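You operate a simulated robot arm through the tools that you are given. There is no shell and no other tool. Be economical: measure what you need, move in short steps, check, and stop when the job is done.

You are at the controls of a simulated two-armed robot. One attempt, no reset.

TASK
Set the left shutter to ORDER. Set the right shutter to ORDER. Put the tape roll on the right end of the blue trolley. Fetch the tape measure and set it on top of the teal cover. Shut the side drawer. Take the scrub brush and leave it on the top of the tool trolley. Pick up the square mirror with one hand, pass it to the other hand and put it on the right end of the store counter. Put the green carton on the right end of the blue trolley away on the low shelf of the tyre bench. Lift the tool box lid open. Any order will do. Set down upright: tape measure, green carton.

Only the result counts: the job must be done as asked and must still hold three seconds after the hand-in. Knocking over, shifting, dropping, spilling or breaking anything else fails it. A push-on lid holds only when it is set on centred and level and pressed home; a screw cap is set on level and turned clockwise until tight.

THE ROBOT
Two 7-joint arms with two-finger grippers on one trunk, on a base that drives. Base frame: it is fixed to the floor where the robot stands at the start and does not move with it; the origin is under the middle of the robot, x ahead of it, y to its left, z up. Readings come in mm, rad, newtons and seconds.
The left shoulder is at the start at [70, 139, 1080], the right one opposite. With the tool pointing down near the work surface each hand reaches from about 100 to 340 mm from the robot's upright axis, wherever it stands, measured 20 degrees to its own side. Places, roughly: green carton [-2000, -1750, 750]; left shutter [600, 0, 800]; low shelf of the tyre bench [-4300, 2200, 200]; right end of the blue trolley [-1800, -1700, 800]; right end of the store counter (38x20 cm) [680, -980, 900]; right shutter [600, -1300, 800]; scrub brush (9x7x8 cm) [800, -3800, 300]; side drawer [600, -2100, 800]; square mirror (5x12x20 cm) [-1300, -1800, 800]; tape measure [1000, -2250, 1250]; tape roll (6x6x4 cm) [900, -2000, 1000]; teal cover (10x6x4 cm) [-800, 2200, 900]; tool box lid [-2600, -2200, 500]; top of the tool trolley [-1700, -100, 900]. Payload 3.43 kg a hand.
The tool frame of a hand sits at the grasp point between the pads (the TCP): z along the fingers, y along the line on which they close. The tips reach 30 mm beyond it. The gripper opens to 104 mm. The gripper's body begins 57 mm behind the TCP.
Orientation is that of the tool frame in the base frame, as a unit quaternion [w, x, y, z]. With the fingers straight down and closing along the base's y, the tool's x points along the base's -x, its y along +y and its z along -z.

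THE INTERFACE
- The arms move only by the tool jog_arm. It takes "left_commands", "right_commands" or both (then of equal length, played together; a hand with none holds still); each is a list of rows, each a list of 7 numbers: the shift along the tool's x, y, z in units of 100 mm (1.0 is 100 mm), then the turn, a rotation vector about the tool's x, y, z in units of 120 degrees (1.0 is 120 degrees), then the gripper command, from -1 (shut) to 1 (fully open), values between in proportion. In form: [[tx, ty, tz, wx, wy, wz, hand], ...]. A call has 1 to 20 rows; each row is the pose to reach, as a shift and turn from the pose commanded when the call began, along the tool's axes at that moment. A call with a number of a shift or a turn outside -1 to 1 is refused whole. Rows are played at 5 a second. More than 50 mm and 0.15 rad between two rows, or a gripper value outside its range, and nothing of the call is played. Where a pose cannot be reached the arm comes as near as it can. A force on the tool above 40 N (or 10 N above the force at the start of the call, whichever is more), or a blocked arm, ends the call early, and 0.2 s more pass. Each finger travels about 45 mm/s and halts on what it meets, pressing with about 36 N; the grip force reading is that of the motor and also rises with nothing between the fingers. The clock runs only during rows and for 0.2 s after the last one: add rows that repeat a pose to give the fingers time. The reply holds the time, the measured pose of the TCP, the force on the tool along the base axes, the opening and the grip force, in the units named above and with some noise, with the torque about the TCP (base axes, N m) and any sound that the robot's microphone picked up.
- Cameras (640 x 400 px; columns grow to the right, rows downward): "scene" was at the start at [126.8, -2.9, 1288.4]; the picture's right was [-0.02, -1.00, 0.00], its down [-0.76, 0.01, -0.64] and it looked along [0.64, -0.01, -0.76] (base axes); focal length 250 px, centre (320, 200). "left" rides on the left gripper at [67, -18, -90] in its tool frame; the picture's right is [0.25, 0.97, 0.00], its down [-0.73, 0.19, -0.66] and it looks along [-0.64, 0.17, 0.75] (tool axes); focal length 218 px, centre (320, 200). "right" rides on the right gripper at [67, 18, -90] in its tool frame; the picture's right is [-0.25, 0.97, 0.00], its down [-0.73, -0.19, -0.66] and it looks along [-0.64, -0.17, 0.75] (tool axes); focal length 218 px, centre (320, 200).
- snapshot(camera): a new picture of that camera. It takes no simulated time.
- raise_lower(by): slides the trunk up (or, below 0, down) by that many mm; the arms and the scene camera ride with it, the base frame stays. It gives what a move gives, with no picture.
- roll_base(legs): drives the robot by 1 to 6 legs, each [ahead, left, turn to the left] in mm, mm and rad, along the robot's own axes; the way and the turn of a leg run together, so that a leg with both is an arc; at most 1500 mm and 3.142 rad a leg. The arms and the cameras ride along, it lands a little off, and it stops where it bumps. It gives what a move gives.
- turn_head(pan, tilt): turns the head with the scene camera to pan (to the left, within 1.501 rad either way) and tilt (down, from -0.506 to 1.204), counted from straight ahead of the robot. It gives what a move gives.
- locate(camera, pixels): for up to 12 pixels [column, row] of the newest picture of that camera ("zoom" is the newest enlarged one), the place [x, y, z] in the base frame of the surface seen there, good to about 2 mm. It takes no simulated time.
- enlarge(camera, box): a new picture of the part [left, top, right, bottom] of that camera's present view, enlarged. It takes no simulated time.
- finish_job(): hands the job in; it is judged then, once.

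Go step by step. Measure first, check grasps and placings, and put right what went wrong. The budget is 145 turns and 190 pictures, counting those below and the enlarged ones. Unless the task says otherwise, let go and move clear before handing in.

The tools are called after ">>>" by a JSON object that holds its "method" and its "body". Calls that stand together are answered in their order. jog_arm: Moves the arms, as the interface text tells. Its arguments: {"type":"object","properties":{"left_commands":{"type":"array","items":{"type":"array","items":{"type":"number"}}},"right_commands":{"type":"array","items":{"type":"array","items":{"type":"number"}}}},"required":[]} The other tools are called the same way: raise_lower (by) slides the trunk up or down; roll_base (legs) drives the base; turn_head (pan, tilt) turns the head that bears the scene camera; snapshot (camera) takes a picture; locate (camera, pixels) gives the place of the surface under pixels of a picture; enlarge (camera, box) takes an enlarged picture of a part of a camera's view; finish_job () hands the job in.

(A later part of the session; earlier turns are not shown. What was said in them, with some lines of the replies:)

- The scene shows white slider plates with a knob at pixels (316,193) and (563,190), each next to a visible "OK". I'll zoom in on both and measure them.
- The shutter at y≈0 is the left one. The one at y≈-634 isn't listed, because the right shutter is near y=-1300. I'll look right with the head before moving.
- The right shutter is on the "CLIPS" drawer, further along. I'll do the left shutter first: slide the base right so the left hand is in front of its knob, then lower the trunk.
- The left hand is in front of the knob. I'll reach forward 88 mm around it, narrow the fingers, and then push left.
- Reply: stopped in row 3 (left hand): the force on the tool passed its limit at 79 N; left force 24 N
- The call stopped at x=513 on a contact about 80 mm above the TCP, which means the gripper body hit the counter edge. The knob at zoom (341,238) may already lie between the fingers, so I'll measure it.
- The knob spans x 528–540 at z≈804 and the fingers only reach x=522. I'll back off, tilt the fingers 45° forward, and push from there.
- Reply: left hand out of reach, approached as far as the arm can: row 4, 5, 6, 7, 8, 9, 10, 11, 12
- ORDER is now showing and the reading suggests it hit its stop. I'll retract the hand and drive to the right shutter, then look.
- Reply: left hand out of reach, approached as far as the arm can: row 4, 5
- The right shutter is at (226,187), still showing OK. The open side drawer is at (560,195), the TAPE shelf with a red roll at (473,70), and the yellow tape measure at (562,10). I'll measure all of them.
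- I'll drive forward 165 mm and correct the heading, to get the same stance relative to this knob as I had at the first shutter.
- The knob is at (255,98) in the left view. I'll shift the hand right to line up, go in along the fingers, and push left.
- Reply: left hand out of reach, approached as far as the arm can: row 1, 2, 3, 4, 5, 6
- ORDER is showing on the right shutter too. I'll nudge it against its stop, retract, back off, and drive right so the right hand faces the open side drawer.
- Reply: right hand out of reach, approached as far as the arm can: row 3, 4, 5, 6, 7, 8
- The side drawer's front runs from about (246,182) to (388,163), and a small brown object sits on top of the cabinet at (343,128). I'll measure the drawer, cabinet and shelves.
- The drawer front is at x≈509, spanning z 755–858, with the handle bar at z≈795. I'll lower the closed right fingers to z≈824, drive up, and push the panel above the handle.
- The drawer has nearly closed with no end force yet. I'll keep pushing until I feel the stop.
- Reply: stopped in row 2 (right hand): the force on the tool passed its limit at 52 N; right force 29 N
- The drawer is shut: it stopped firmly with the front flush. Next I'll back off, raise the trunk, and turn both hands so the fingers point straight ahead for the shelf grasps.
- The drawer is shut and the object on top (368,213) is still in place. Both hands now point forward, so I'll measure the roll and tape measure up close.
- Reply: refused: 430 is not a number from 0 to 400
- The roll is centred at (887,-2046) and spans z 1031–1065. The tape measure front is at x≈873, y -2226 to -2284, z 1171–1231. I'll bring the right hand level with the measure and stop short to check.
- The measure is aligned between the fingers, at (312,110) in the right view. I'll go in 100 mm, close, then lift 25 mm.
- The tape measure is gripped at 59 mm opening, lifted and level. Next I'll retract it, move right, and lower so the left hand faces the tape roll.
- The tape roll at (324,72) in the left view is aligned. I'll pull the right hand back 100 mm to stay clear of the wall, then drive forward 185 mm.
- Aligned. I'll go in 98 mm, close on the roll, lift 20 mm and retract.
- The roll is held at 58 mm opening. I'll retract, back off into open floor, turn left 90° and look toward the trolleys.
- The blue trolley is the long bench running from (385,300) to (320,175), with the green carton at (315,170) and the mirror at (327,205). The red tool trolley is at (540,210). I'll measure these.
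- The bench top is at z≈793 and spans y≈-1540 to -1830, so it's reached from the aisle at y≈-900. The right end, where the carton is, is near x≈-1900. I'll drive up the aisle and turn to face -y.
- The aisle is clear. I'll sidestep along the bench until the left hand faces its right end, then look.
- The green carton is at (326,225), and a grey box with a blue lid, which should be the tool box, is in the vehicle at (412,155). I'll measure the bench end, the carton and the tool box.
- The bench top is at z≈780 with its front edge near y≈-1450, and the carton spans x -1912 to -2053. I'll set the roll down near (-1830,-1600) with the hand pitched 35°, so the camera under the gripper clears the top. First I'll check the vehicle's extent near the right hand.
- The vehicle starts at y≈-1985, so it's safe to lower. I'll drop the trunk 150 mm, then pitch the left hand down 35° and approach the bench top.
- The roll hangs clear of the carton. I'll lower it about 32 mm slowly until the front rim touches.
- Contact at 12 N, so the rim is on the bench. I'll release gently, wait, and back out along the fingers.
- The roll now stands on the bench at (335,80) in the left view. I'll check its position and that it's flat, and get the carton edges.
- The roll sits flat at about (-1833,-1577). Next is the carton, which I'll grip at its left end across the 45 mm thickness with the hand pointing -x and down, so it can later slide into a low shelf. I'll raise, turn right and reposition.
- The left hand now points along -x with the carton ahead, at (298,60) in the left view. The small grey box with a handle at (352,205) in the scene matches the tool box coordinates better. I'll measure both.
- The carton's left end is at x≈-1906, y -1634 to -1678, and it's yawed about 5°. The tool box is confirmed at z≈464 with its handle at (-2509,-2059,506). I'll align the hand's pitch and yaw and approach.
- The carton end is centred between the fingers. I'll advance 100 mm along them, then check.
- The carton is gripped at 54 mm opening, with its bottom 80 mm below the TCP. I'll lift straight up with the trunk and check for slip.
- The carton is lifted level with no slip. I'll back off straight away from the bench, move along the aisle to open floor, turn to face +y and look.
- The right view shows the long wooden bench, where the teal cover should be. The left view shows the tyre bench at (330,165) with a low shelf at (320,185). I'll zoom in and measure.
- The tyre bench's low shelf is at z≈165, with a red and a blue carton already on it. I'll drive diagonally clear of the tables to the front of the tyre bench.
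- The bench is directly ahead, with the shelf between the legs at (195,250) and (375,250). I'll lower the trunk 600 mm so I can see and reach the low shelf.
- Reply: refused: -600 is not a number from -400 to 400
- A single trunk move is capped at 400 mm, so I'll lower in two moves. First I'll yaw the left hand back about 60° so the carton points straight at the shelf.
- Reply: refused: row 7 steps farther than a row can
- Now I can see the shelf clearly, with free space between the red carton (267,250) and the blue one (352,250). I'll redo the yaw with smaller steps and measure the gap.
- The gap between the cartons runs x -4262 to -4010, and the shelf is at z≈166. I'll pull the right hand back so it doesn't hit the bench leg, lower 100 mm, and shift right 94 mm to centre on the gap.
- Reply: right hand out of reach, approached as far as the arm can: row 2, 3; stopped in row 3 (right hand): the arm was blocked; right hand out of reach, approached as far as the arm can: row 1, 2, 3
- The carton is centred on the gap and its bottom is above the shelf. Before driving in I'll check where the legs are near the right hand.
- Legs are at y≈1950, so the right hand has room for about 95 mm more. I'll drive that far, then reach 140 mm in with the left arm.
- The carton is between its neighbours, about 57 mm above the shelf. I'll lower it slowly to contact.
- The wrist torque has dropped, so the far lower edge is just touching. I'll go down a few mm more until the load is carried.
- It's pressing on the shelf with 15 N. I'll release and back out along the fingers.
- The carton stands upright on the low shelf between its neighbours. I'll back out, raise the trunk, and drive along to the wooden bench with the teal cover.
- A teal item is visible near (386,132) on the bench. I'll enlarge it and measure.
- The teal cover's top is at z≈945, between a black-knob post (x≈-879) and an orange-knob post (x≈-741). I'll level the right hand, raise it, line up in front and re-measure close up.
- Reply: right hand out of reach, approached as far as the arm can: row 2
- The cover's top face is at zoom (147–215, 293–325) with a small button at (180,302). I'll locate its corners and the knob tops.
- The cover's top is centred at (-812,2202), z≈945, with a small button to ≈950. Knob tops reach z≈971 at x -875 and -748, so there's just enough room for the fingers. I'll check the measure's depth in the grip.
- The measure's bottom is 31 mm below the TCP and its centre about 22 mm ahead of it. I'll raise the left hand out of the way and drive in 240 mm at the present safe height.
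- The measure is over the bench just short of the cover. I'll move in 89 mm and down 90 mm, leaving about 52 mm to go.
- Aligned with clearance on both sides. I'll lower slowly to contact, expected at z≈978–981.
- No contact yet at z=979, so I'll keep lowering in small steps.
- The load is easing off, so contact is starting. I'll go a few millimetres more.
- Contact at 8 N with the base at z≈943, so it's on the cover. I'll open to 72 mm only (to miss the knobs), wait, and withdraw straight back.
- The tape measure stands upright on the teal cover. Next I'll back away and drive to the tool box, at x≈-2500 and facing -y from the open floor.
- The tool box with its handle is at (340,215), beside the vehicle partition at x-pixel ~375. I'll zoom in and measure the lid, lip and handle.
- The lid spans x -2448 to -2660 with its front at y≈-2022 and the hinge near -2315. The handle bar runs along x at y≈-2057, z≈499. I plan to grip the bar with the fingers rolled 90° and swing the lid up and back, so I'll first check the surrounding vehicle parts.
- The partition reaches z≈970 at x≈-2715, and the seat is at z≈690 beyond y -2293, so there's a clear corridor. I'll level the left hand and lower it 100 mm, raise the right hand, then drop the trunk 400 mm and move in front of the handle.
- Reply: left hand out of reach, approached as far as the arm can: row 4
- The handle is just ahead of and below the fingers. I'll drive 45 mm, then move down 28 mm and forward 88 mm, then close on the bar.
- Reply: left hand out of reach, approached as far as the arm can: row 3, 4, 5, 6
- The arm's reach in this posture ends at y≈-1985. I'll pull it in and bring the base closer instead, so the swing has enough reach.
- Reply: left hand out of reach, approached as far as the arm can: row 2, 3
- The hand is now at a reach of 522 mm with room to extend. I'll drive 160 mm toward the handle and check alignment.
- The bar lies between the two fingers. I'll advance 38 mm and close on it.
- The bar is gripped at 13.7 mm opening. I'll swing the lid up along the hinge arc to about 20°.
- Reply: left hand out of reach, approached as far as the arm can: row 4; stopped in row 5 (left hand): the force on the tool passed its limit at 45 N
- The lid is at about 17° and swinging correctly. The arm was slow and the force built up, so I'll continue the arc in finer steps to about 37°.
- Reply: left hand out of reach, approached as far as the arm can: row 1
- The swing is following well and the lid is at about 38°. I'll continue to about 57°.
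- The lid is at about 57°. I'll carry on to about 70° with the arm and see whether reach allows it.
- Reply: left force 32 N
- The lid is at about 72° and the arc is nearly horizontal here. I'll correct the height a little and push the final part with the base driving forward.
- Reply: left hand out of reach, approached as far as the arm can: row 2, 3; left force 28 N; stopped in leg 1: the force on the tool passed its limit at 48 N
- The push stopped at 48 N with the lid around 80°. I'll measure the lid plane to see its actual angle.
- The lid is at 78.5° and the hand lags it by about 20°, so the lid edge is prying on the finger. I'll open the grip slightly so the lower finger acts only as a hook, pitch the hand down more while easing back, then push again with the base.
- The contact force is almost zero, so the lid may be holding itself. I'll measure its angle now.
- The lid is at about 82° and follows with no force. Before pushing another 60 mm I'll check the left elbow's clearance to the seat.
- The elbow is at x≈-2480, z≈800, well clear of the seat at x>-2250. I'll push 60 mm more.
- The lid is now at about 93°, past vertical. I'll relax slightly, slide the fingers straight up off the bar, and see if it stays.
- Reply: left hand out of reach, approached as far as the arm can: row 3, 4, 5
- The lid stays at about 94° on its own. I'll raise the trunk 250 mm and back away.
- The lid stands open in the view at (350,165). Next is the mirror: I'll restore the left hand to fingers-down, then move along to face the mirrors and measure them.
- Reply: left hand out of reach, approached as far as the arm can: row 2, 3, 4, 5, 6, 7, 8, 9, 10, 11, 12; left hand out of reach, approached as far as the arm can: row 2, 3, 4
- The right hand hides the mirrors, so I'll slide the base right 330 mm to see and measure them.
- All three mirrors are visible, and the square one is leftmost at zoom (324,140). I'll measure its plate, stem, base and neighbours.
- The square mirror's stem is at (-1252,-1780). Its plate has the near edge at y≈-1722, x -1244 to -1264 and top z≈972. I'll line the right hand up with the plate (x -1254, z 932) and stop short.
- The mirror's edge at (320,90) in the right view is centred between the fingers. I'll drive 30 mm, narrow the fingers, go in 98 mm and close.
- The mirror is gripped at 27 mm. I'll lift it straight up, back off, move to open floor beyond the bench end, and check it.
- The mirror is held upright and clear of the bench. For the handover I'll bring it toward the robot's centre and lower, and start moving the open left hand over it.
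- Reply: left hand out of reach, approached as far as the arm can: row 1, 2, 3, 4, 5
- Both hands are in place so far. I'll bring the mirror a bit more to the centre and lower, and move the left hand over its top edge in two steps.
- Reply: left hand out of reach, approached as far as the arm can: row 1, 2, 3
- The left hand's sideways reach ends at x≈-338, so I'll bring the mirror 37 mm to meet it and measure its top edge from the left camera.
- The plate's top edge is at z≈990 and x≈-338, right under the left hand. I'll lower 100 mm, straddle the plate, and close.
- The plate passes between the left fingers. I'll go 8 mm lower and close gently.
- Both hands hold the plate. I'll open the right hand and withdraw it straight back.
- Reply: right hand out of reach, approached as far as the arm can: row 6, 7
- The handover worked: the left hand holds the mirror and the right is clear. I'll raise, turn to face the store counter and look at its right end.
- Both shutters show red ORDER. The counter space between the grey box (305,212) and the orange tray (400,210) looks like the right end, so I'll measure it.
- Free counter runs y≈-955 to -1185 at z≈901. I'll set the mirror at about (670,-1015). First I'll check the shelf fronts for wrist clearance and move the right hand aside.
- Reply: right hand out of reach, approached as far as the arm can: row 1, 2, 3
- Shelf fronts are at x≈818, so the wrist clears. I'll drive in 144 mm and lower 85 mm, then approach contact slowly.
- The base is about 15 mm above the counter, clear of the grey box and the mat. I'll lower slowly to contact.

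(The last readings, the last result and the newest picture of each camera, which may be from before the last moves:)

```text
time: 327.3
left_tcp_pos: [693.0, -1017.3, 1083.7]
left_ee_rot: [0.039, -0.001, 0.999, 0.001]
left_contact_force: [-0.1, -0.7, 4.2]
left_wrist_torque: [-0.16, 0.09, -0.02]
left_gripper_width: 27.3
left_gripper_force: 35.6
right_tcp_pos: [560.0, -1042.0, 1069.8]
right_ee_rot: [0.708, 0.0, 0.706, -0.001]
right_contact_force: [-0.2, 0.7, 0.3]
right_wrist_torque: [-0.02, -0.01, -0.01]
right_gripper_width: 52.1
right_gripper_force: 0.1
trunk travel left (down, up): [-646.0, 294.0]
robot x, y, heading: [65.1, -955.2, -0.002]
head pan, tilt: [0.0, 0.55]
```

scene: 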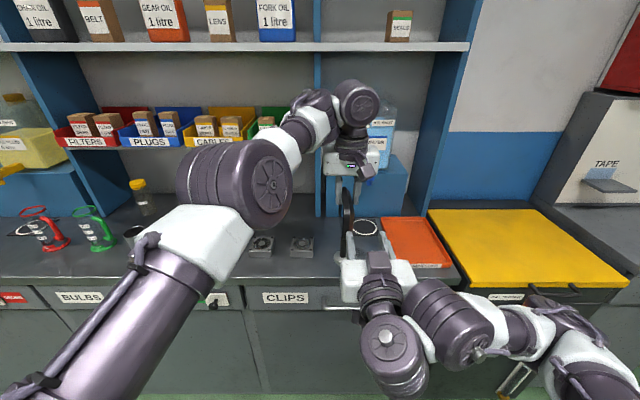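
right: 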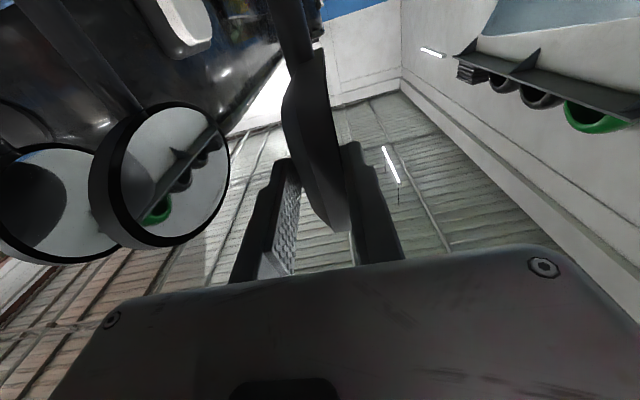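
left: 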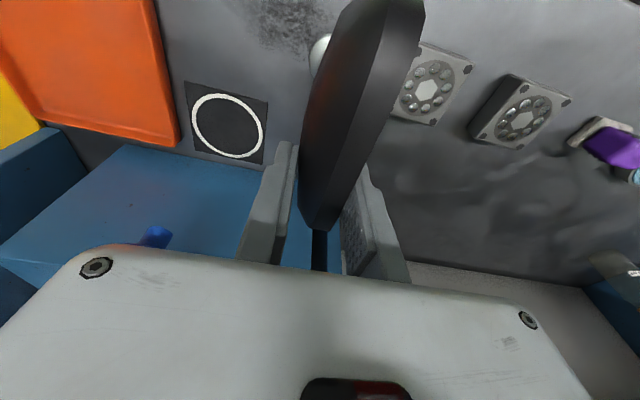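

Contact is felt (force went from -2.5 to +4.2 N at z≈1084). I'll open the left hand and lift straight off.

>>> {"method": "jog_arm", "body": {"left_commands": [[0, 0, 0.01, 0, 0, 0, -1], [0, 0, 0.01, 0, 0, 0, -0.2], [0, 0, 0.01, 0, 0, 0, 0.3], [0, 0, 0.01, 0, 0, 0, 0.3], [0, 0, -0.3, 0, 0, 0, 0.3], [0, 0, -0.6, 0, 0, 0, 0.3], [0, 0, -0.95, 0, 0, 0, 0.3]]}}

>>> {"method": "snapshot", "body": {"camera": "left"}}

>>> {"method": "enlarge", "body": {"camera": "scene", "box": [260, 140, 460, 320]}}

```text
time: 328.9
left_tcp_pos: [684.6, -1015.9, 1180.4]
left_ee_rot: [0.038, -0.002, 0.999, 0.0]
left_contact_force: [0.7, -0.1, -0.8]
left_wrist_torque: [-0.01, -0.01, 0.0]
left_gripper_width: 67.8
left_gripper_force: 0.1
right_tcp_pos: [559.5, -1043.2, 1070.6]
right_ee_rot: [0.708, -0.001, 0.706, 0.0]
right_contact_force: [-0.1, -0.8, -0.4]
right_wrist_torque: [-0.01, 0.0, 0.0]
right_gripper_width: 52.0
right_gripper_force: 0.0
trunk travel left (down, up): [-646.0, 294.0]
robot x, y, heading: [67.6, -952.4, -0.004]
head pan, tilt: [0.0, 0.55]
```

```text
63 pictures are left
```

left: 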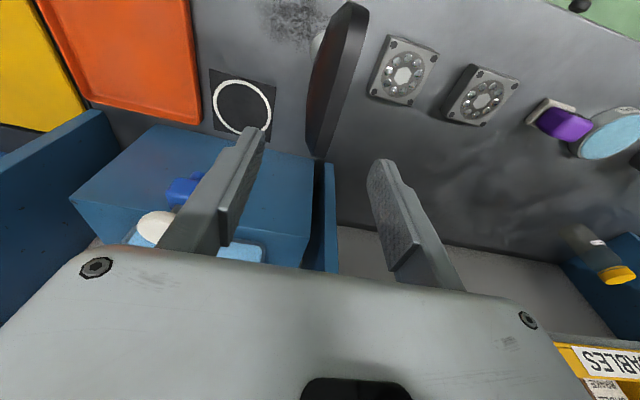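

```text
2.22 times, centred on (360, 230) of scene
```

zoom: 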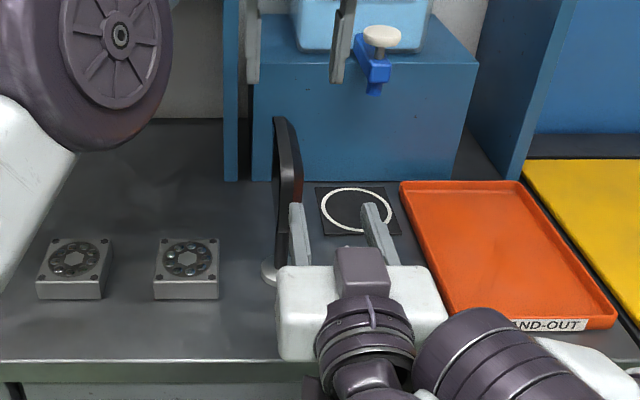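

The mirror stands upright on the counter. I'll raise, back away, and drive down the aisle toward the scrub brush bench.

>>> {"method": "raise_lower", "body": {"by": 100}}

>>> {"method": "roll_base", "body": {"legs": [[-420, 0, 0], [0, -1400, 0], [0, -1150, 0]]}}

>>> {"method": "turn_head", "body": {"pan": -0.2, "tilt": 0.6}}

>>> {"method": "snapshot", "body": {"camera": "scene"}}

```text
time: 330.2
left_tcp_pos: [685.6, -1016.7, 1278.8]
left_ee_rot: [0.037, -0.003, 0.999, 0.002]
left_contact_force: [0.0, -0.3, -0.2]
left_wrist_torque: [-0.03, 0.01, -0.03]
left_gripper_width: 67.4
left_gripper_force: 0.1
right_tcp_pos: [560.9, -1043.6, 1169.8]
right_ee_rot: [0.707, 0.0, 0.707, -0.001]
right_contact_force: [0.2, -0.1, -0.2]
right_wrist_torque: [0.0, 0.03, -0.04]
right_gripper_width: 52.1
right_gripper_force: 0.0
trunk travel left (down, up): [-746.0, 194.0]
robot x, y, heading: [68.3, -951.9, -0.003]
head pan, tilt: [0.0, 0.55]
```

```text
time: 344.8
left_tcp_pos: [238.0, -3555.6, 1279.2]
left_ee_rot: [0.037, -0.002, 0.999, 0.001]
left_contact_force: [0.2, 0.8, -0.7]
left_wrist_torque: [-0.04, 0.03, -0.03]
left_gripper_width: 67.6
left_gripper_force: 0.0
right_tcp_pos: [114.8, -3583.1, 1169.4]
right_ee_rot: [0.708, 0.0, 0.707, -0.001]
right_contact_force: [0.6, 0.3, -1.4]
right_wrist_torque: [0.01, 0.01, 0.02]
right_gripper_width: 51.9
right_gripper_force: 0.1
trunk travel left (down, up): [-746.0, 194.0]
robot x, y, heading: [-381.6, -3492.2, -0.003]
head pan, tilt: [0.0, 0.55]
```

```text
time: 345.5
left_tcp_pos: [239.0, -3556.4, 1279.2]
left_ee_rot: [0.038, -0.002, 0.999, 0.002]
left_contact_force: [-0.4, 0.6, 0.0]
left_wrist_torque: [0.02, 0.02, -0.02]
left_gripper_width: 67.7
left_gripper_force: 0.0
right_tcp_pos: [114.2, -3583.3, 1169.8]
right_ee_rot: [0.708, -0.001, 0.706, -0.001]
right_contact_force: [-0.2, -0.3, -0.4]
right_wrist_torque: [-0.05, -0.04, 0.0]
right_gripper_width: 52.3
right_gripper_force: 0.2
trunk travel left (down, up): [-746.0, 194.0]
robot x, y, heading: [-381.4, -3491.1, -0.002]
head pan, tilt: [-0.201, 0.6]
```

```text
61 pictures are left
```

scene: 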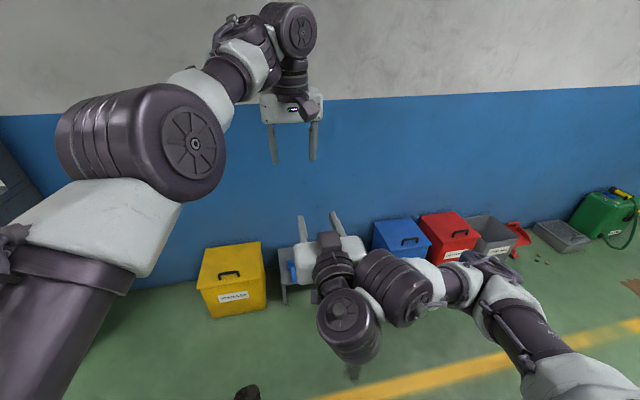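

The right hand hides the low bench, so I'll shift the base right 350 mm and look again.

>>> {"method": "roll_base", "body": {"legs": [[0, -330, 0]]}}

>>> {"method": "turn_head", "body": {"pan": 0.1, "tilt": 0.7}}

>>> {"method": "snapshot", "body": {"camera": "scene"}}

```text
time: 347.8
left_tcp_pos: [236.8, -3894.6, 1280.2]
left_ee_rot: [0.038, 0.0, 0.999, 0.001]
left_contact_force: [0.0, -0.5, 1.1]
left_wrist_torque: [-0.02, 0.01, 0.0]
left_gripper_width: 67.4
left_gripper_force: 0.1
right_tcp_pos: [113.2, -3921.7, 1171.1]
right_ee_rot: [0.708, 0.001, 0.706, -0.003]
right_contact_force: [1.1, 0.6, 0.3]
right_wrist_torque: [0.01, 0.0, -0.03]
right_gripper_width: 52.0
right_gripper_force: 0.0
trunk travel left (down, up): [-746.0, 194.0]
robot x, y, heading: [-384.5, -3830.6, -0.0]
head pan, tilt: [-0.201, 0.6]
```

```text
time: 348.6
left_tcp_pos: [236.8, -3895.3, 1279.3]
left_ee_rot: [0.037, 0.0, 0.999, 0.002]
left_contact_force: [0.3, 0.8, -0.4]
left_wrist_torque: [0.01, -0.01, 0.0]
left_gripper_width: 67.6
left_gripper_force: 0.1
right_tcp_pos: [112.9, -3923.9, 1169.7]
right_ee_rot: [0.708, 0.002, 0.707, -0.002]
right_contact_force: [0.1, -0.5, 0.1]
right_wrist_torque: [0.01, -0.02, 0.01]
right_gripper_width: 51.9
right_gripper_force: 0.1
trunk travel left (down, up): [-746.0, 194.0]
robot x, y, heading: [-384.2, -3831.6, -0.008]
head pan, tilt: [0.099, 0.7]
```

```text
60 pictures are left
```

scene: 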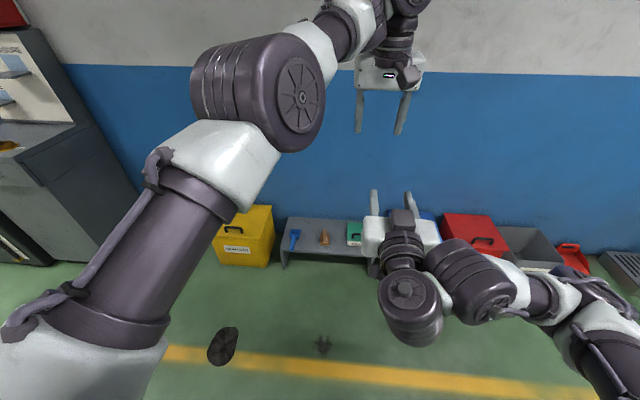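

The low bench is now visible, with a blue brush (295,238), a brown brush (324,238) and a teal box (354,233). I'll zoom in and measure.

>>> {"method": "enlarge", "body": {"camera": "scene", "box": [270, 205, 390, 285]}}

>>> {"method": "locate", "body": {"camera": "zoom", "pixels": [[288, 150], [265, 195], [310, 195], [288, 215], [288, 165], [288, 190], [300, 145], [272, 165], [288, 230], [130, 180], [200, 230], [440, 180]]}}

```text
5.00 times, centred on (330, 245) of scene
```

zoom: 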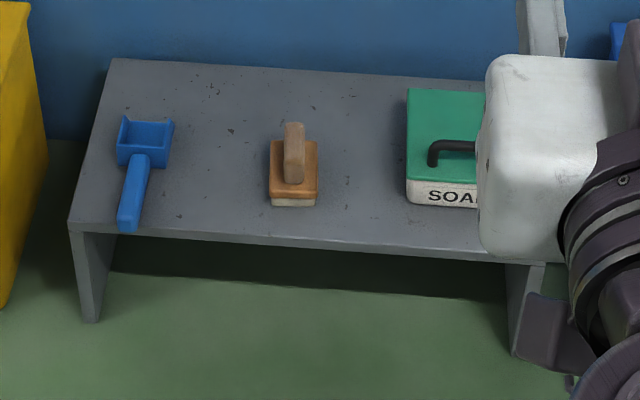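

```text
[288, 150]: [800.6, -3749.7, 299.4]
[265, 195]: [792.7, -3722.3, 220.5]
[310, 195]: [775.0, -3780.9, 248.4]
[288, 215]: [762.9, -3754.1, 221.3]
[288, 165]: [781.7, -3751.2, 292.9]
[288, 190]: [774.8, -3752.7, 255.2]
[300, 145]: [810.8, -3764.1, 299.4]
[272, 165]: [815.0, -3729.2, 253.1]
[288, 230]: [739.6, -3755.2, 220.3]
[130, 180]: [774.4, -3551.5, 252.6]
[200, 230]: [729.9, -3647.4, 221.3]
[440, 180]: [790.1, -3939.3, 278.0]
```

The scrub brush has a handle ridge at x≈780–850, y≈-3755, top z≈299, on a bench at z≈221. I'll use the left hand pointing down. First I'll spread the hands and lower the trunk.

>>> {"method": "jog_arm", "body": {"right_commands": [[0, -0.15, 0.25, 0, 0, 0, 0], [-0.1, -0.35, 0.5, 0, 0, 0, 0], [-0.2, -0.6, 0.75, 0, 0, 0, 0], [-0.3, -0.8, 1, 0, 0, 0, 0], [-0.3, -1, 1, 0, 0, 0, 0]], "left_commands": [[0, 0.2, 0.2, 0, 0, 0, 0.3], [0, 0.4, 0.4, 0, 0, 0, 0.3], [0, 0.6, 0.6, 0, 0, 0, 0.3], [0, 0.8, 0.8, 0, 0, 0, 0.3], [0, 1, 1, 0, 0, 0, 0.3]]}}

>>> {"method": "raise_lower", "body": {"by": -400}}

>>> {"method": "raise_lower", "body": {"by": -300}}

>>> {"method": "jog_arm", "body": {"left_commands": [[0, 0, 0.35, 0, 0, 0, 0.3], [0, 0, 0.7, 0, 0, 0, 0.3], [0, 0, 1, 0, 0, 0, 0.3]]}}

>>> {"method": "snapshot", "body": {"camera": "scene"}}

```text
time: 349.8
left_tcp_pos: [263.8, -3803.6, 1190.6]
left_ee_rot: [0.037, 0.001, 0.999, 0.001]
left_contact_force: [-0.3, 0.1, 0.8]
left_wrist_torque: [-0.03, 0.0, 0.0]
left_gripper_width: 67.6
left_gripper_force: 0.0
left hand out of reach, approached as far as the arm can: row 2, 3, 4, 5
right_tcp_pos: [208.4, -4023.2, 1199.6]
right_ee_rot: [0.707, 0.003, 0.707, -0.005]
right_contact_force: [0.0, -0.1, 1.4]
right_wrist_torque: [0.0, 0.0, -0.01]
right_gripper_width: 52.0
right_gripper_force: 0.2
trunk travel left (down, up): [-746.0, 194.0]
robot x, y, heading: [-387.6, -3833.3, -0.006]
head pan, tilt: [0.099, 0.7]
```

```text
time: 353.6
left_tcp_pos: [263.8, -3805.6, 789.7]
left_ee_rot: [0.037, -0.001, 0.999, 0.001]
left_contact_force: [0.7, 1.1, -0.1]
left_wrist_torque: [-0.01, -0.03, 0.02]
left_gripper_width: 67.9
left_gripper_force: 0.2
right_tcp_pos: [208.7, -4023.7, 799.8]
right_ee_rot: [0.707, 0.003, 0.707, -0.005]
right_contact_force: [-0.3, 0.3, -1.1]
right_wrist_torque: [0.02, -0.03, -0.01]
right_gripper_width: 52.0
right_gripper_force: 0.0
trunk travel left (down, up): [-346.0, 594.0]
robot x, y, heading: [-386.1, -3831.0, -0.008]
head pan, tilt: [0.099, 0.7]
```

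```text
time: 356.6
left_tcp_pos: [264.4, -3806.3, 489.7]
left_ee_rot: [0.037, -0.001, 0.999, 0.001]
left_contact_force: [-0.6, 0.5, 0.3]
left_wrist_torque: [-0.02, 0.0, 0.0]
left_gripper_width: 67.4
left_gripper_force: 0.0
right_tcp_pos: [209.0, -4024.9, 499.6]
right_ee_rot: [0.707, 0.002, 0.707, -0.002]
right_contact_force: [-1.2, 0.0, 0.0]
right_wrist_torque: [-0.01, 0.02, -0.02]
right_gripper_width: 52.2
right_gripper_force: 0.1
trunk travel left (down, up): [-46.0, 894.0]
robot x, y, heading: [-382.3, -3830.2, -0.002]
head pan, tilt: [0.099, 0.7]
```

```text
time: 357.4
left_tcp_pos: [273.1, -3807.4, 390.6]
left_ee_rot: [0.038, 0.0, 0.999, 0.001]
left_contact_force: [-0.4, -0.1, 0.3]
left_wrist_torque: [0.0, 0.01, 0.0]
left_gripper_width: 67.4
left_gripper_force: 0.0
right_tcp_pos: [208.8, -4024.2, 499.4]
right_ee_rot: [0.707, 0.002, 0.707, -0.004]
right_contact_force: [-0.6, -0.5, 0.3]
right_wrist_torque: [-0.01, 0.03, 0.02]
right_gripper_width: 51.8
right_gripper_force: 0.1
trunk travel left (down, up): [-46.0, 894.0]
robot x, y, heading: [-387.3, -3831.3, -0.006]
head pan, tilt: [0.099, 0.7]
```

```text
58 pictures are left
```

scene: 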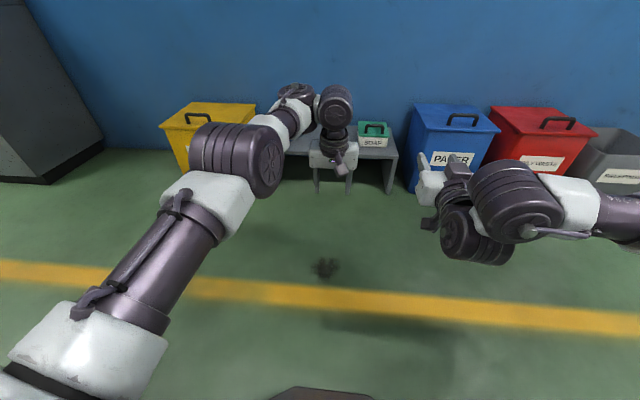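

I'll check the bins beside the bench against the right hand's path before driving in.

>>> {"method": "locate", "body": {"camera": "scene", "pixels": [[418, 110], [412, 150], [455, 115], [460, 130], [450, 165], [495, 130], [375, 130], [375, 150], [395, 155], [320, 160], [250, 110], [540, 125]]}}

>>> {"method": "jog_arm", "body": {"right_commands": [[-0.35, 0, 0, 0, 0, 0, 0], [-0.7, 0, 0, 0, 0, 0, 0], [-1, 0, 0, 0, 0, 0, 0]]}}

```text
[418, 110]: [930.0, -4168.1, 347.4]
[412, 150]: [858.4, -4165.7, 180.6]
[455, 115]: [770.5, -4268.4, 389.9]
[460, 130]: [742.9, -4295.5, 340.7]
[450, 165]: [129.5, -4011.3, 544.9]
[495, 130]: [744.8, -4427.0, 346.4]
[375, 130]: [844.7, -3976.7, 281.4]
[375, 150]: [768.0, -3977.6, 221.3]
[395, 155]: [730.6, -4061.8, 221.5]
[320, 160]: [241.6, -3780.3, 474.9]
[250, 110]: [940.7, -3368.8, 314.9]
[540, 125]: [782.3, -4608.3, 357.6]
```

```text
time: 358.2
left_tcp_pos: [271.9, -3806.4, 390.1]
left_ee_rot: [0.037, 0.0, 0.999, 0.0]
left_contact_force: [0.8, -0.4, -0.3]
left_wrist_torque: [0.05, -0.01, -0.02]
left_gripper_width: 67.5
left_gripper_force: 0.0
right_tcp_pos: [208.6, -4022.9, 545.2]
right_ee_rot: [0.708, 0.003, 0.706, -0.004]
right_contact_force: [-0.3, 0.0, -0.1]
right_wrist_torque: [-0.01, 0.01, 0.03]
right_gripper_width: 52.0
right_gripper_force: 0.1
right hand out of reach, approached as far as the arm can: row 2, 3
trunk travel left (down, up): [-46.0, 894.0]
robot x, y, heading: [-384.4, -3831.1, -0.005]
head pan, tilt: [0.099, 0.7]
```

The bins top out at z≈390 and the right hand's lowest part is at ≈460, so it's clear. I'll drive in so the left hand is above the brush.

>>> {"method": "roll_base", "body": {"legs": [[0, 52, 0.005], [530, 0, 0]]}}

>>> {"method": "snapshot", "body": {"camera": "left"}}

>>> {"method": "locate", "body": {"camera": "left", "pixels": [[320, 100], [320, 130], [320, 160], [300, 130], [340, 130], [320, 60]]}}

```text
time: 361.8
left_tcp_pos: [802.7, -3754.0, 390.6]
left_ee_rot: [0.037, -0.001, 0.999, 0.0]
left_contact_force: [0.0, 0.5, -0.2]
left_wrist_torque: [0.01, 0.01, 0.01]
left_gripper_width: 67.7
left_gripper_force: 0.2
right_tcp_pos: [740.7, -3971.6, 544.0]
right_ee_rot: [0.707, 0.003, 0.707, -0.005]
right_contact_force: [-0.5, 0.7, -0.1]
right_wrist_torque: [0.04, 0.0, 0.0]
right_gripper_width: 51.7
right_gripper_force: 0.0
trunk travel left (down, up): [-46.0, 894.0]
robot x, y, heading: [143.9, -3783.5, -0.005]
head pan, tilt: [0.099, 0.7]
```

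```text
57 pictures are left
```

left: 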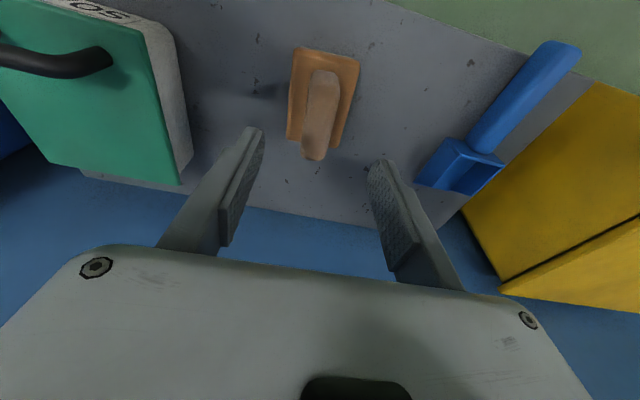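

```text
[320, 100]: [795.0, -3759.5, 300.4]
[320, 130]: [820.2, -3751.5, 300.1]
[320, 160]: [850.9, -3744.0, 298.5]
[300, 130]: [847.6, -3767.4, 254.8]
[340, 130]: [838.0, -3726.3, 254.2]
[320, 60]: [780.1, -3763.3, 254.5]
```

The brush handle runs from (785,-3762) to (851,-3744), yawed about 15°. I'll align the yaw, lower 100 mm over it and close.

>>> {"method": "jog_arm", "body": {"left_commands": [[-0.04, 0.01, 0.1, 0, 0, -0.062, 0.3], [-0.08, 0.02, 0.3, 0, 0, -0.124, 0.3], [-0.08, 0.02, 0.6, 0, 0, -0.124, 0.3], [-0.08, 0.02, 0.85, 0, 0, -0.124, 0.3], [-0.08, 0.02, 1, 0, 0, -0.124, 0.3], [-0.08, 0.02, 1, 0, 0, -0.124, 0.3]]}}

>>> {"method": "snapshot", "body": {"camera": "left"}}

```text
time: 363.2
left_tcp_pos: [818.5, -3752.8, 293.7]
left_ee_rot: [0.038, -0.13, 0.991, -0.004]
left_contact_force: [0.4, -0.5, 0.7]
left_wrist_torque: [-0.02, -0.01, -0.02]
left_gripper_width: 67.7
left_gripper_force: 0.0
right_tcp_pos: [741.3, -3972.1, 545.7]
right_ee_rot: [0.707, 0.003, 0.707, -0.004]
right_contact_force: [-0.6, 0.0, -0.4]
right_wrist_torque: [0.0, -0.01, 0.01]
right_gripper_width: 52.0
right_gripper_force: 0.0
trunk travel left (down, up): [-46.0, 894.0]
robot x, y, heading: [143.0, -3782.3, -0.002]
head pan, tilt: [0.099, 0.7]
```

```text
56 pictures are left
```

left: 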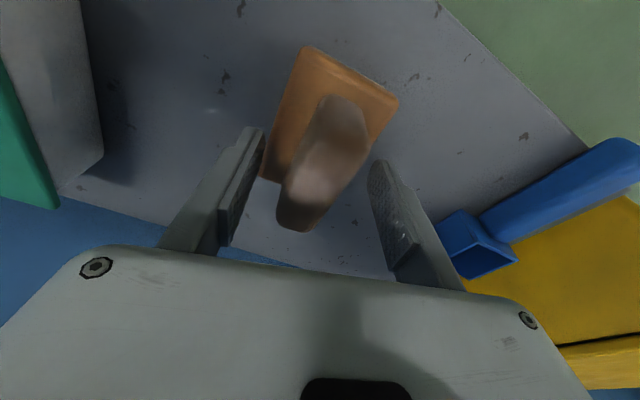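

The handle's slope in the view matches the hand's axis, so it's aligned and between the fingers. I'll close and lift.

>>> {"method": "jog_arm", "body": {"left_commands": [[0, 0, 0.03, 0, 0, 0, -0.2], [0, 0, 0.03, 0, 0, 0, -1], [0, 0, 0.03, 0, 0, 0, -1], [0, 0, 0.03, 0, 0, 0, -1], [0, 0, 0.03, 0, 0, 0, -1], [0, 0, -0.2, 0, 0, 0, -1], [0, 0, -0.5, 0, 0, 0, -1], [0, 0, -0.9, 0, 0, 0, -1]]}}

>>> {"method": "snapshot", "body": {"camera": "left"}}

```text
time: 365.0
left_tcp_pos: [810.5, -3754.3, 382.2]
left_ee_rot: [0.036, -0.13, 0.991, -0.003]
left_contact_force: [-0.2, 0.0, -1.4]
left_wrist_torque: [-0.04, 0.03, -0.02]
left_gripper_width: 25.4
left_gripper_force: 36.5
right_tcp_pos: [742.0, -3972.2, 545.5]
right_ee_rot: [0.707, 0.002, 0.707, -0.004]
right_contact_force: [0.2, 0.0, -0.6]
right_wrist_torque: [0.01, 0.0, 0.03]
right_gripper_width: 52.1
right_gripper_force: 0.0
trunk travel left (down, up): [-46.0, 894.0]
robot x, y, heading: [147.4, -3783.6, -0.005]
head pan, tilt: [0.099, 0.7]
```

```text
55 pictures are left
```

left: 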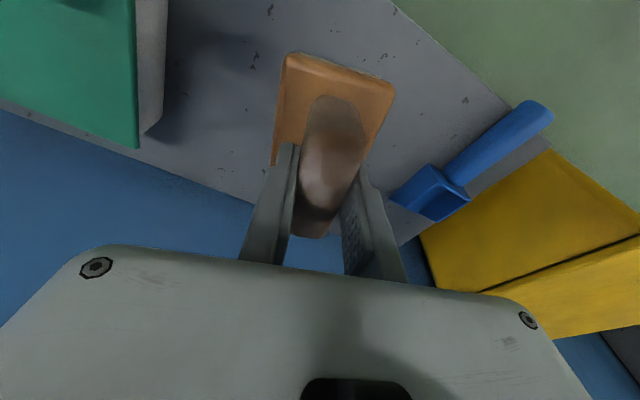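

The brush is held at 25 mm opening, with its base about 70 mm below the TCP. I'll back out, raise, drive up the aisle and turn to face the red tool trolley.

>>> {"method": "roll_base", "body": {"legs": [[-530, 0, 0]]}}

>>> {"method": "raise_lower", "body": {"by": 400}}

>>> {"method": "raise_lower", "body": {"by": 390}}

>>> {"method": "roll_base", "body": {"legs": [[0, 1500, 0], [0, 1230, 0], [0, 0, 1.57], [0, 500, 0]]}}

>>> {"method": "turn_head", "body": {"pan": 0.5, "tilt": 0.6}}

>>> {"method": "snapshot", "body": {"camera": "scene"}}

```text
time: 368.1
left_tcp_pos: [281.2, -3743.3, 380.8]
left_ee_rot: [0.037, -0.14, 0.989, -0.003]
left_contact_force: [-0.5, -0.2, -1.3]
left_wrist_torque: [0.0, 0.01, 0.02]
left_gripper_width: 25.4
left_gripper_force: 35.8
right_tcp_pos: [215.2, -3962.8, 544.2]
right_ee_rot: [0.707, -0.003, 0.707, 0.003]
right_contact_force: [-0.9, -0.2, 1.1]
right_wrist_torque: [0.02, 0.0, -0.01]
right_gripper_width: 51.8
right_gripper_force: 0.0
trunk travel left (down, up): [-46.0, 894.0]
robot x, y, heading: [-383.2, -3780.9, 0.02]
head pan, tilt: [0.099, 0.7]
```

```text
time: 371.9
left_tcp_pos: [280.6, -3742.6, 780.3]
left_ee_rot: [0.037, -0.14, 0.989, -0.004]
left_contact_force: [0.5, 0.6, -1.9]
left_wrist_torque: [0.01, 0.0, -0.02]
left_gripper_width: 25.4
left_gripper_force: 35.7
right_tcp_pos: [215.7, -3962.2, 945.6]
right_ee_rot: [0.707, -0.005, 0.707, 0.003]
right_contact_force: [0.7, 1.2, -0.4]
right_wrist_torque: [0.0, 0.0, 0.01]
right_gripper_width: 51.8
right_gripper_force: 0.1
trunk travel left (down, up): [-446.0, 494.0]
robot x, y, heading: [-385.0, -3783.4, 0.016]
head pan, tilt: [0.099, 0.7]
```

```text
time: 375.7
left_tcp_pos: [280.7, -3742.7, 1171.5]
left_ee_rot: [0.036, -0.141, 0.989, -0.004]
left_contact_force: [-0.9, 0.4, -1.3]
left_wrist_torque: [-0.03, -0.03, -0.02]
left_gripper_width: 25.1
left_gripper_force: 36.3
right_tcp_pos: [216.5, -3963.0, 1334.1]
right_ee_rot: [0.707, -0.006, 0.707, 0.004]
right_contact_force: [-0.8, -0.3, -0.4]
right_wrist_torque: [0.0, 0.03, 0.01]
right_gripper_width: 51.8
right_gripper_force: 0.1
trunk travel left (down, up): [-836.0, 104.0]
robot x, y, heading: [-378.6, -3781.0, 0.018]
head pan, tilt: [0.099, 0.7]
```

```text
time: 395.2
left_tcp_pos: [-923.4, -381.1, 1171.0]
left_ee_rot: [-0.029, 0.789, -0.613, -0.024]
left_contact_force: [0.3, -0.7, -2.1]
left_wrist_torque: [-0.01, 0.01, 0.0]
left_gripper_width: 25.3
left_gripper_force: 35.6
right_tcp_pos: [-705.7, -452.9, 1335.2]
right_ee_rot: [0.505, -0.494, 0.506, 0.495]
right_contact_force: [0.4, 0.0, 0.2]
right_wrist_torque: [-0.02, 0.01, -0.01]
right_gripper_width: 52.2
right_gripper_force: 0.1
trunk travel left (down, up): [-836.0, 104.0]
robot x, y, heading: [-905.0, -1046.1, 1.556]
head pan, tilt: [0.099, 0.7]
```

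```text
time: 396.0
left_tcp_pos: [-923.5, -380.6, 1170.3]
left_ee_rot: [-0.029, 0.789, -0.614, -0.023]
left_contact_force: [-0.2, -0.3, -1.5]
left_wrist_torque: [-0.02, 0.0, 0.0]
left_gripper_width: 25.1
left_gripper_force: 35.8
right_tcp_pos: [-706.8, -453.3, 1334.2]
right_ee_rot: [0.506, -0.495, 0.505, 0.494]
right_contact_force: [0.5, 0.0, -1.3]
right_wrist_torque: [0.0, 0.02, 0.01]
right_gripper_width: 51.8
right_gripper_force: 0.0
trunk travel left (down, up): [-836.0, 104.0]
robot x, y, heading: [-908.2, -1047.9, 1.557]
head pan, tilt: [0.499, 0.6]
```

```text
54 pictures are left
```

scene: 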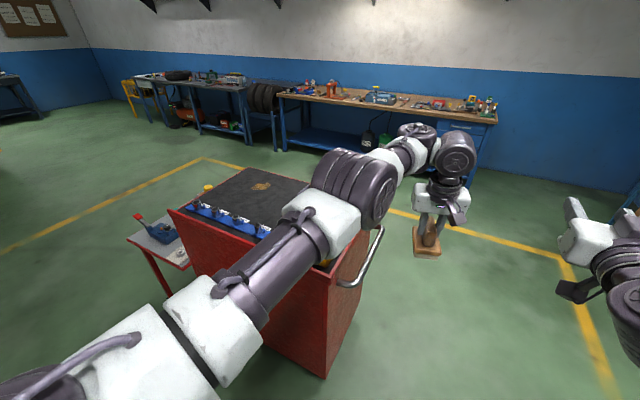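

The red trolley's black top is visible at (260,190), with the blue socket strip along its near edge. I'll zoom in and measure the free area.

>>> {"method": "enlarge", "body": {"camera": "scene", "box": [150, 150, 390, 290]}}

>>> {"method": "locate", "body": {"camera": "scene", "pixels": [[262, 186], [240, 195], [220, 200], [290, 190], [275, 205], [248, 172], [200, 212], [255, 228], [208, 190], [310, 195], [235, 212], [300, 178]]}}

```text
2.67 times, centred on (270, 220) of scene
```

zoom: 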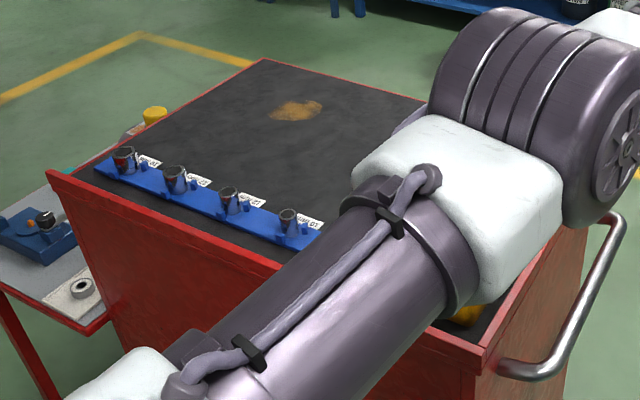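

```text
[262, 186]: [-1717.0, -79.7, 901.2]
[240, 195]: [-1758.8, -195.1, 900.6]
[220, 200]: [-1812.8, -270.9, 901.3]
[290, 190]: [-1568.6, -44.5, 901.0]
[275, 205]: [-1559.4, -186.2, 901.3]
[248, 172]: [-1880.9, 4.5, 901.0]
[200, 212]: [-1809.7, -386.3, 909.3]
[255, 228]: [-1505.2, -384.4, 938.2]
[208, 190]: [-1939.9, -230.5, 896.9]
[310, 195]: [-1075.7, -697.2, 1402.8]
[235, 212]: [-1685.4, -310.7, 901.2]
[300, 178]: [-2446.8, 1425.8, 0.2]
```

The top is at z≈901 and free around (-1650,-200), with the socket strip at y≈-385. I'll move over there, staying high, and check.

>>> {"method": "roll_base", "body": {"legs": [[0, 0, 0.014], [0, 720, 0], [180, 0, 0]]}}

>>> {"method": "raise_lower", "body": {"by": -140}}

>>> {"method": "turn_head", "body": {"pan": 0.0, "tilt": 0.8}}

>>> {"method": "snapshot", "body": {"camera": "scene"}}

>>> {"method": "snapshot", "body": {"camera": "left"}}

```text
time: 401.4
left_tcp_pos: [-1653.5, -208.5, 1172.8]
left_ee_rot: [-0.03, 0.796, -0.604, -0.024]
left_contact_force: [-0.9, -0.3, -1.5]
left_wrist_torque: [0.0, 0.01, 0.0]
left_gripper_width: 25.3
left_gripper_force: 36.5
right_tcp_pos: [-1434.9, -274.6, 1337.0]
right_ee_rot: [0.5, -0.501, 0.498, 0.502]
right_contact_force: [-0.1, -0.6, -0.1]
right_wrist_torque: [-0.02, -0.03, -0.01]
right_gripper_width: 51.9
right_gripper_force: 0.1
trunk travel left (down, up): [-836.0, 104.0]
robot x, y, heading: [-1618.0, -864.3, 1.579]
head pan, tilt: [0.499, 0.6]
```

```text
time: 403.0
left_tcp_pos: [-1651.9, -203.3, 1031.8]
left_ee_rot: [-0.029, 0.796, -0.604, -0.025]
left_contact_force: [-0.2, 0.4, -1.4]
left_wrist_torque: [0.01, 0.0, 0.0]
left_gripper_width: 25.4
left_gripper_force: 36.0
right_tcp_pos: [-1434.2, -271.0, 1194.9]
right_ee_rot: [-0.501, 0.501, -0.498, -0.5]
right_contact_force: [0.3, -1.0, 0.1]
right_wrist_torque: [-0.01, 0.04, 0.03]
right_gripper_width: 52.1
right_gripper_force: 0.1
trunk travel left (down, up): [-696.0, 244.0]
robot x, y, heading: [-1617.1, -867.7, 1.58]
head pan, tilt: [0.499, 0.6]
```

```text
time: 404.0
left_tcp_pos: [-1653.6, -204.3, 1031.3]
left_ee_rot: [-0.029, 0.796, -0.604, -0.024]
left_contact_force: [0.7, -0.1, -0.9]
left_wrist_torque: [0.0, 0.02, 0.03]
left_gripper_width: 25.2
left_gripper_force: 36.2
right_tcp_pos: [-1433.7, -271.2, 1194.2]
right_ee_rot: [-0.5, 0.501, -0.499, -0.5]
right_contact_force: [0.2, -0.1, 0.2]
right_wrist_torque: [-0.02, 0.02, 0.01]
right_gripper_width: 52.2
right_gripper_force: 0.1
trunk travel left (down, up): [-696.0, 244.0]
robot x, y, heading: [-1619.0, -869.5, 1.575]
head pan, tilt: [0.0, 0.799]
```

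```text
52 pictures are left
```

scene: 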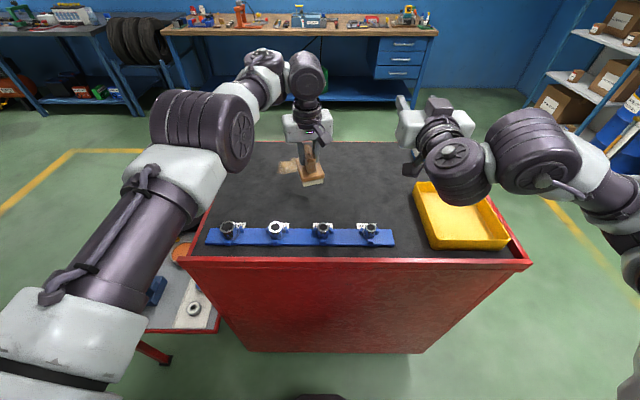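

```text
51 pictures are left
```

left: 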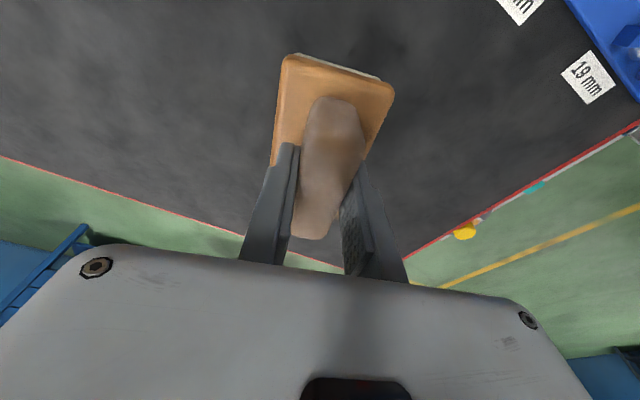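

The brush is above the free black top. I'll lower it slowly to contact, expected at z≈971.

>>> {"method": "jog_arm", "body": {"left_commands": [[0, 0, 0.3, 0, 0, 0, -1], [0, 0, 0.5, 0, 0, 0, -1], [0, 0, 0.55, 0, 0, 0, -1], [0, 0, 0.58, 0, 0, 0, -1], [0, 0, 0.6, 0, 0, 0, -1], [0, 0, 0.62, 0, 0, 0, -1]]}}

>>> {"method": "enlarge", "body": {"camera": "scene", "box": [230, 120, 390, 240]}}

```text
time: 405.4
left_tcp_pos: [-1653.2, -199.5, 968.9]
left_ee_rot: [-0.029, 0.796, -0.604, -0.024]
left_contact_force: [-0.1, 0.1, -1.9]
left_wrist_torque: [0.0, 0.04, 0.02]
left_gripper_width: 25.3
left_gripper_force: 35.7
right_tcp_pos: [-1434.4, -271.6, 1194.8]
right_ee_rot: [-0.499, 0.502, -0.498, -0.501]
right_contact_force: [-0.1, 0.2, 0.0]
right_wrist_torque: [0.02, -0.02, 0.01]
right_gripper_width: 52.0
right_gripper_force: 0.1
trunk travel left (down, up): [-696.0, 244.0]
robot x, y, heading: [-1619.4, -868.4, 1.581]
head pan, tilt: [0.0, 0.799]
```

```text
3.33 times, centred on (310, 180) of scene
```

zoom: 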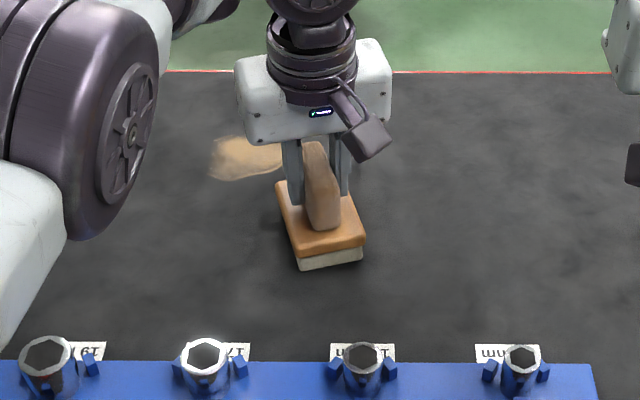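

No contact yet at z=969, so I'll step down in small increments.

>>> {"method": "jog_arm", "body": {"left_commands": [[0, 0, 0.015, 0, 0, 0, -1], [0, 0, 0.03, 0, 0, 0, -1], [0, 0, 0.045, 0, 0, 0, -1], [0, 0, 0.055, 0, 0, 0, -1]]}}

```text
time: 406.4
left_tcp_pos: [-1653.2, -201.0, 969.6]
left_ee_rot: [-0.032, 0.796, -0.603, -0.027]
left_contact_force: [-1.0, 7.6, 33.1]
left_wrist_torque: [-1.08, 0.61, -0.19]
left_gripper_width: 25.4
left_gripper_force: 36.3
right_tcp_pos: [-1433.4, -275.6, 1196.3]
right_ee_rot: [0.5, -0.5, 0.498, 0.502]
right_contact_force: [0.4, -0.1, -0.3]
right_wrist_torque: [-0.04, -0.01, 0.0]
right_gripper_width: 52.1
right_gripper_force: 0.0
trunk travel left (down, up): [-696.0, 244.0]
robot x, y, heading: [-1617.1, -871.1, 1.582]
head pan, tilt: [0.0, 0.799]
```

Firm contact at 33 N. I'll ease up 3 mm, open, and lift off.

>>> {"method": "jog_arm", "body": {"left_commands": [[0, 0, -0.03, 0, 0, 0, -1], [0, 0, -0.03, 0, 0, 0, -0.2], [0, 0, -0.03, 0, 0, 0, 0.3], [0, 0, -0.03, 0, 0, 0, 0.3], [0, 0, -0.3, 0, 0, 0, 0.3], [0, 0, -0.65, 0, 0, 0, 0.3], [0, 0, -1, 0, 0, 0, 0.3]]}}

>>> {"method": "enlarge", "body": {"camera": "scene", "box": [230, 120, 390, 240]}}

```text
time: 408.0
left_tcp_pos: [-1654.2, -208.9, 1063.0]
left_ee_rot: [-0.028, 0.796, -0.604, -0.023]
left_contact_force: [0.0, 0.4, 0.4]
left_wrist_torque: [0.0, 0.01, 0.01]
left_gripper_width: 67.7
left_gripper_force: 0.1
right_tcp_pos: [-1434.1, -271.9, 1195.5]
right_ee_rot: [-0.5, 0.501, -0.498, -0.501]
right_contact_force: [-0.2, 0.2, -0.7]
right_wrist_torque: [0.04, 0.03, -0.02]
right_gripper_width: 52.0
right_gripper_force: 0.0
trunk travel left (down, up): [-696.0, 244.0]
robot x, y, heading: [-1617.9, -870.2, 1.58]
head pan, tilt: [0.0, 0.799]
```

```text
3.33 times, centred on (310, 180) of scene
```

zoom: 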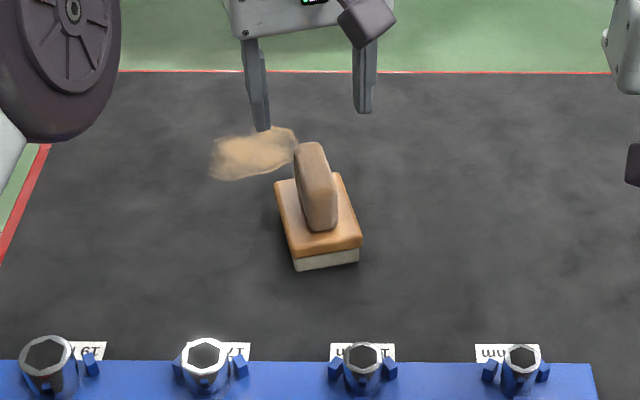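

The brush sits flat on the trolley top. I'll raise, back off, turn left, and do a last check of the tool box lid and the tape roll.

>>> {"method": "raise_lower", "body": {"by": 100}}

>>> {"method": "roll_base", "body": {"legs": [[-170, 0, 0], [0, 0, 1.57]]}}

>>> {"method": "turn_head", "body": {"pan": 0.85, "tilt": 0.45}}

>>> {"method": "snapshot", "body": {"camera": "scene"}}

```text
time: 409.3
left_tcp_pos: [-1653.4, -208.6, 1164.1]
left_ee_rot: [-0.028, 0.796, -0.604, -0.022]
left_contact_force: [-0.4, 0.7, 0.8]
left_wrist_torque: [0.01, 0.0, 0.06]
left_gripper_width: 67.6
left_gripper_force: 0.0
right_tcp_pos: [-1434.4, -271.2, 1294.1]
right_ee_rot: [-0.499, 0.502, -0.498, -0.501]
right_contact_force: [0.0, 0.3, 0.0]
right_wrist_torque: [-0.01, 0.03, 0.0]
right_gripper_width: 51.7
right_gripper_force: 0.0
trunk travel left (down, up): [-796.0, 144.0]
robot x, y, heading: [-1622.3, -870.3, 1.578]
head pan, tilt: [0.0, 0.799]
```

```text
time: 414.6
left_tcp_pos: [-2277.7, -1070.3, 1164.2]
left_ee_rot: [-0.004, 0.99, 0.134, -0.038]
left_contact_force: [-0.5, 0.6, 0.3]
left_wrist_torque: [-0.02, -0.02, 0.0]
left_gripper_width: 67.6
left_gripper_force: 0.0
right_tcp_pos: [-2212.1, -851.0, 1295.9]
right_ee_rot: [0.001, -0.707, 0.0, 0.707]
right_contact_force: [0.5, 0.1, 0.1]
right_wrist_torque: [-0.01, -0.03, 0.02]
right_gripper_width: 52.0
right_gripper_force: 0.0
trunk travel left (down, up): [-796.0, 144.0]
robot x, y, heading: [-1616.3, -1040.5, -3.137]
head pan, tilt: [0.0, 0.799]
```

```text
time: 415.7
left_tcp_pos: [-2276.2, -1072.2, 1163.7]
left_ee_rot: [-0.004, 0.99, 0.134, -0.037]
left_contact_force: [0.8, 0.5, -0.2]
left_wrist_torque: [-0.03, -0.01, -0.03]
left_gripper_width: 67.2
left_gripper_force: 0.1
right_tcp_pos: [-2212.1, -852.4, 1295.4]
right_ee_rot: [0.002, -0.707, 0.001, 0.707]
right_contact_force: [0.8, -0.5, -0.3]
right_wrist_torque: [0.0, -0.02, 0.04]
right_gripper_width: 52.0
right_gripper_force: 0.0
trunk travel left (down, up): [-796.0, 144.0]
robot x, y, heading: [-1617.5, -1040.5, -3.137]
head pan, tilt: [0.85, 0.45]
```

```text
48 pictures are left
```

scene: 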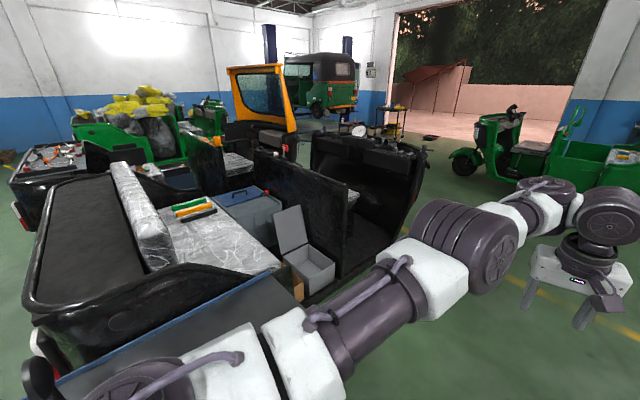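

The lid is still standing open at (292,230), and the other items were checked when I placed them. Both hands are empty and clear, so I'm handing in.

>>> {"method": "finish_job", "body": {}}

```text
The job is handed in.
```

I finished all nine tasks and handed the job in, but I haven't seen the judging result.

- **Shutters:** both are slid to ORDER, and both showed red from across the room later on.
- **Tape roll:** it sits flat on the right end of the blue trolley.
- **Tape measure:** it stands upright on the teal cover.
- **Side drawer:** it is pushed shut, flush with the cabinet.
- **Scrub brush:** it sits flat on top of the tool trolley.
- **Square mirror:** I passed it from the right hand to the left and stood it on the store counter at about (672, -1017). I took that free area to be the "right end" because it is close to the listed spot.
- **Green carton:** it stands upright on the low shelf of the tyre bench, between the red and blue cartons.
- **Tool box lid:** it is open slightly past vertical (about 94°) and was still standing open in my last picture.

I saw nothing knocked over or shifted. Apart from the shutters and the lid, I didn't look at most items again after placing them.
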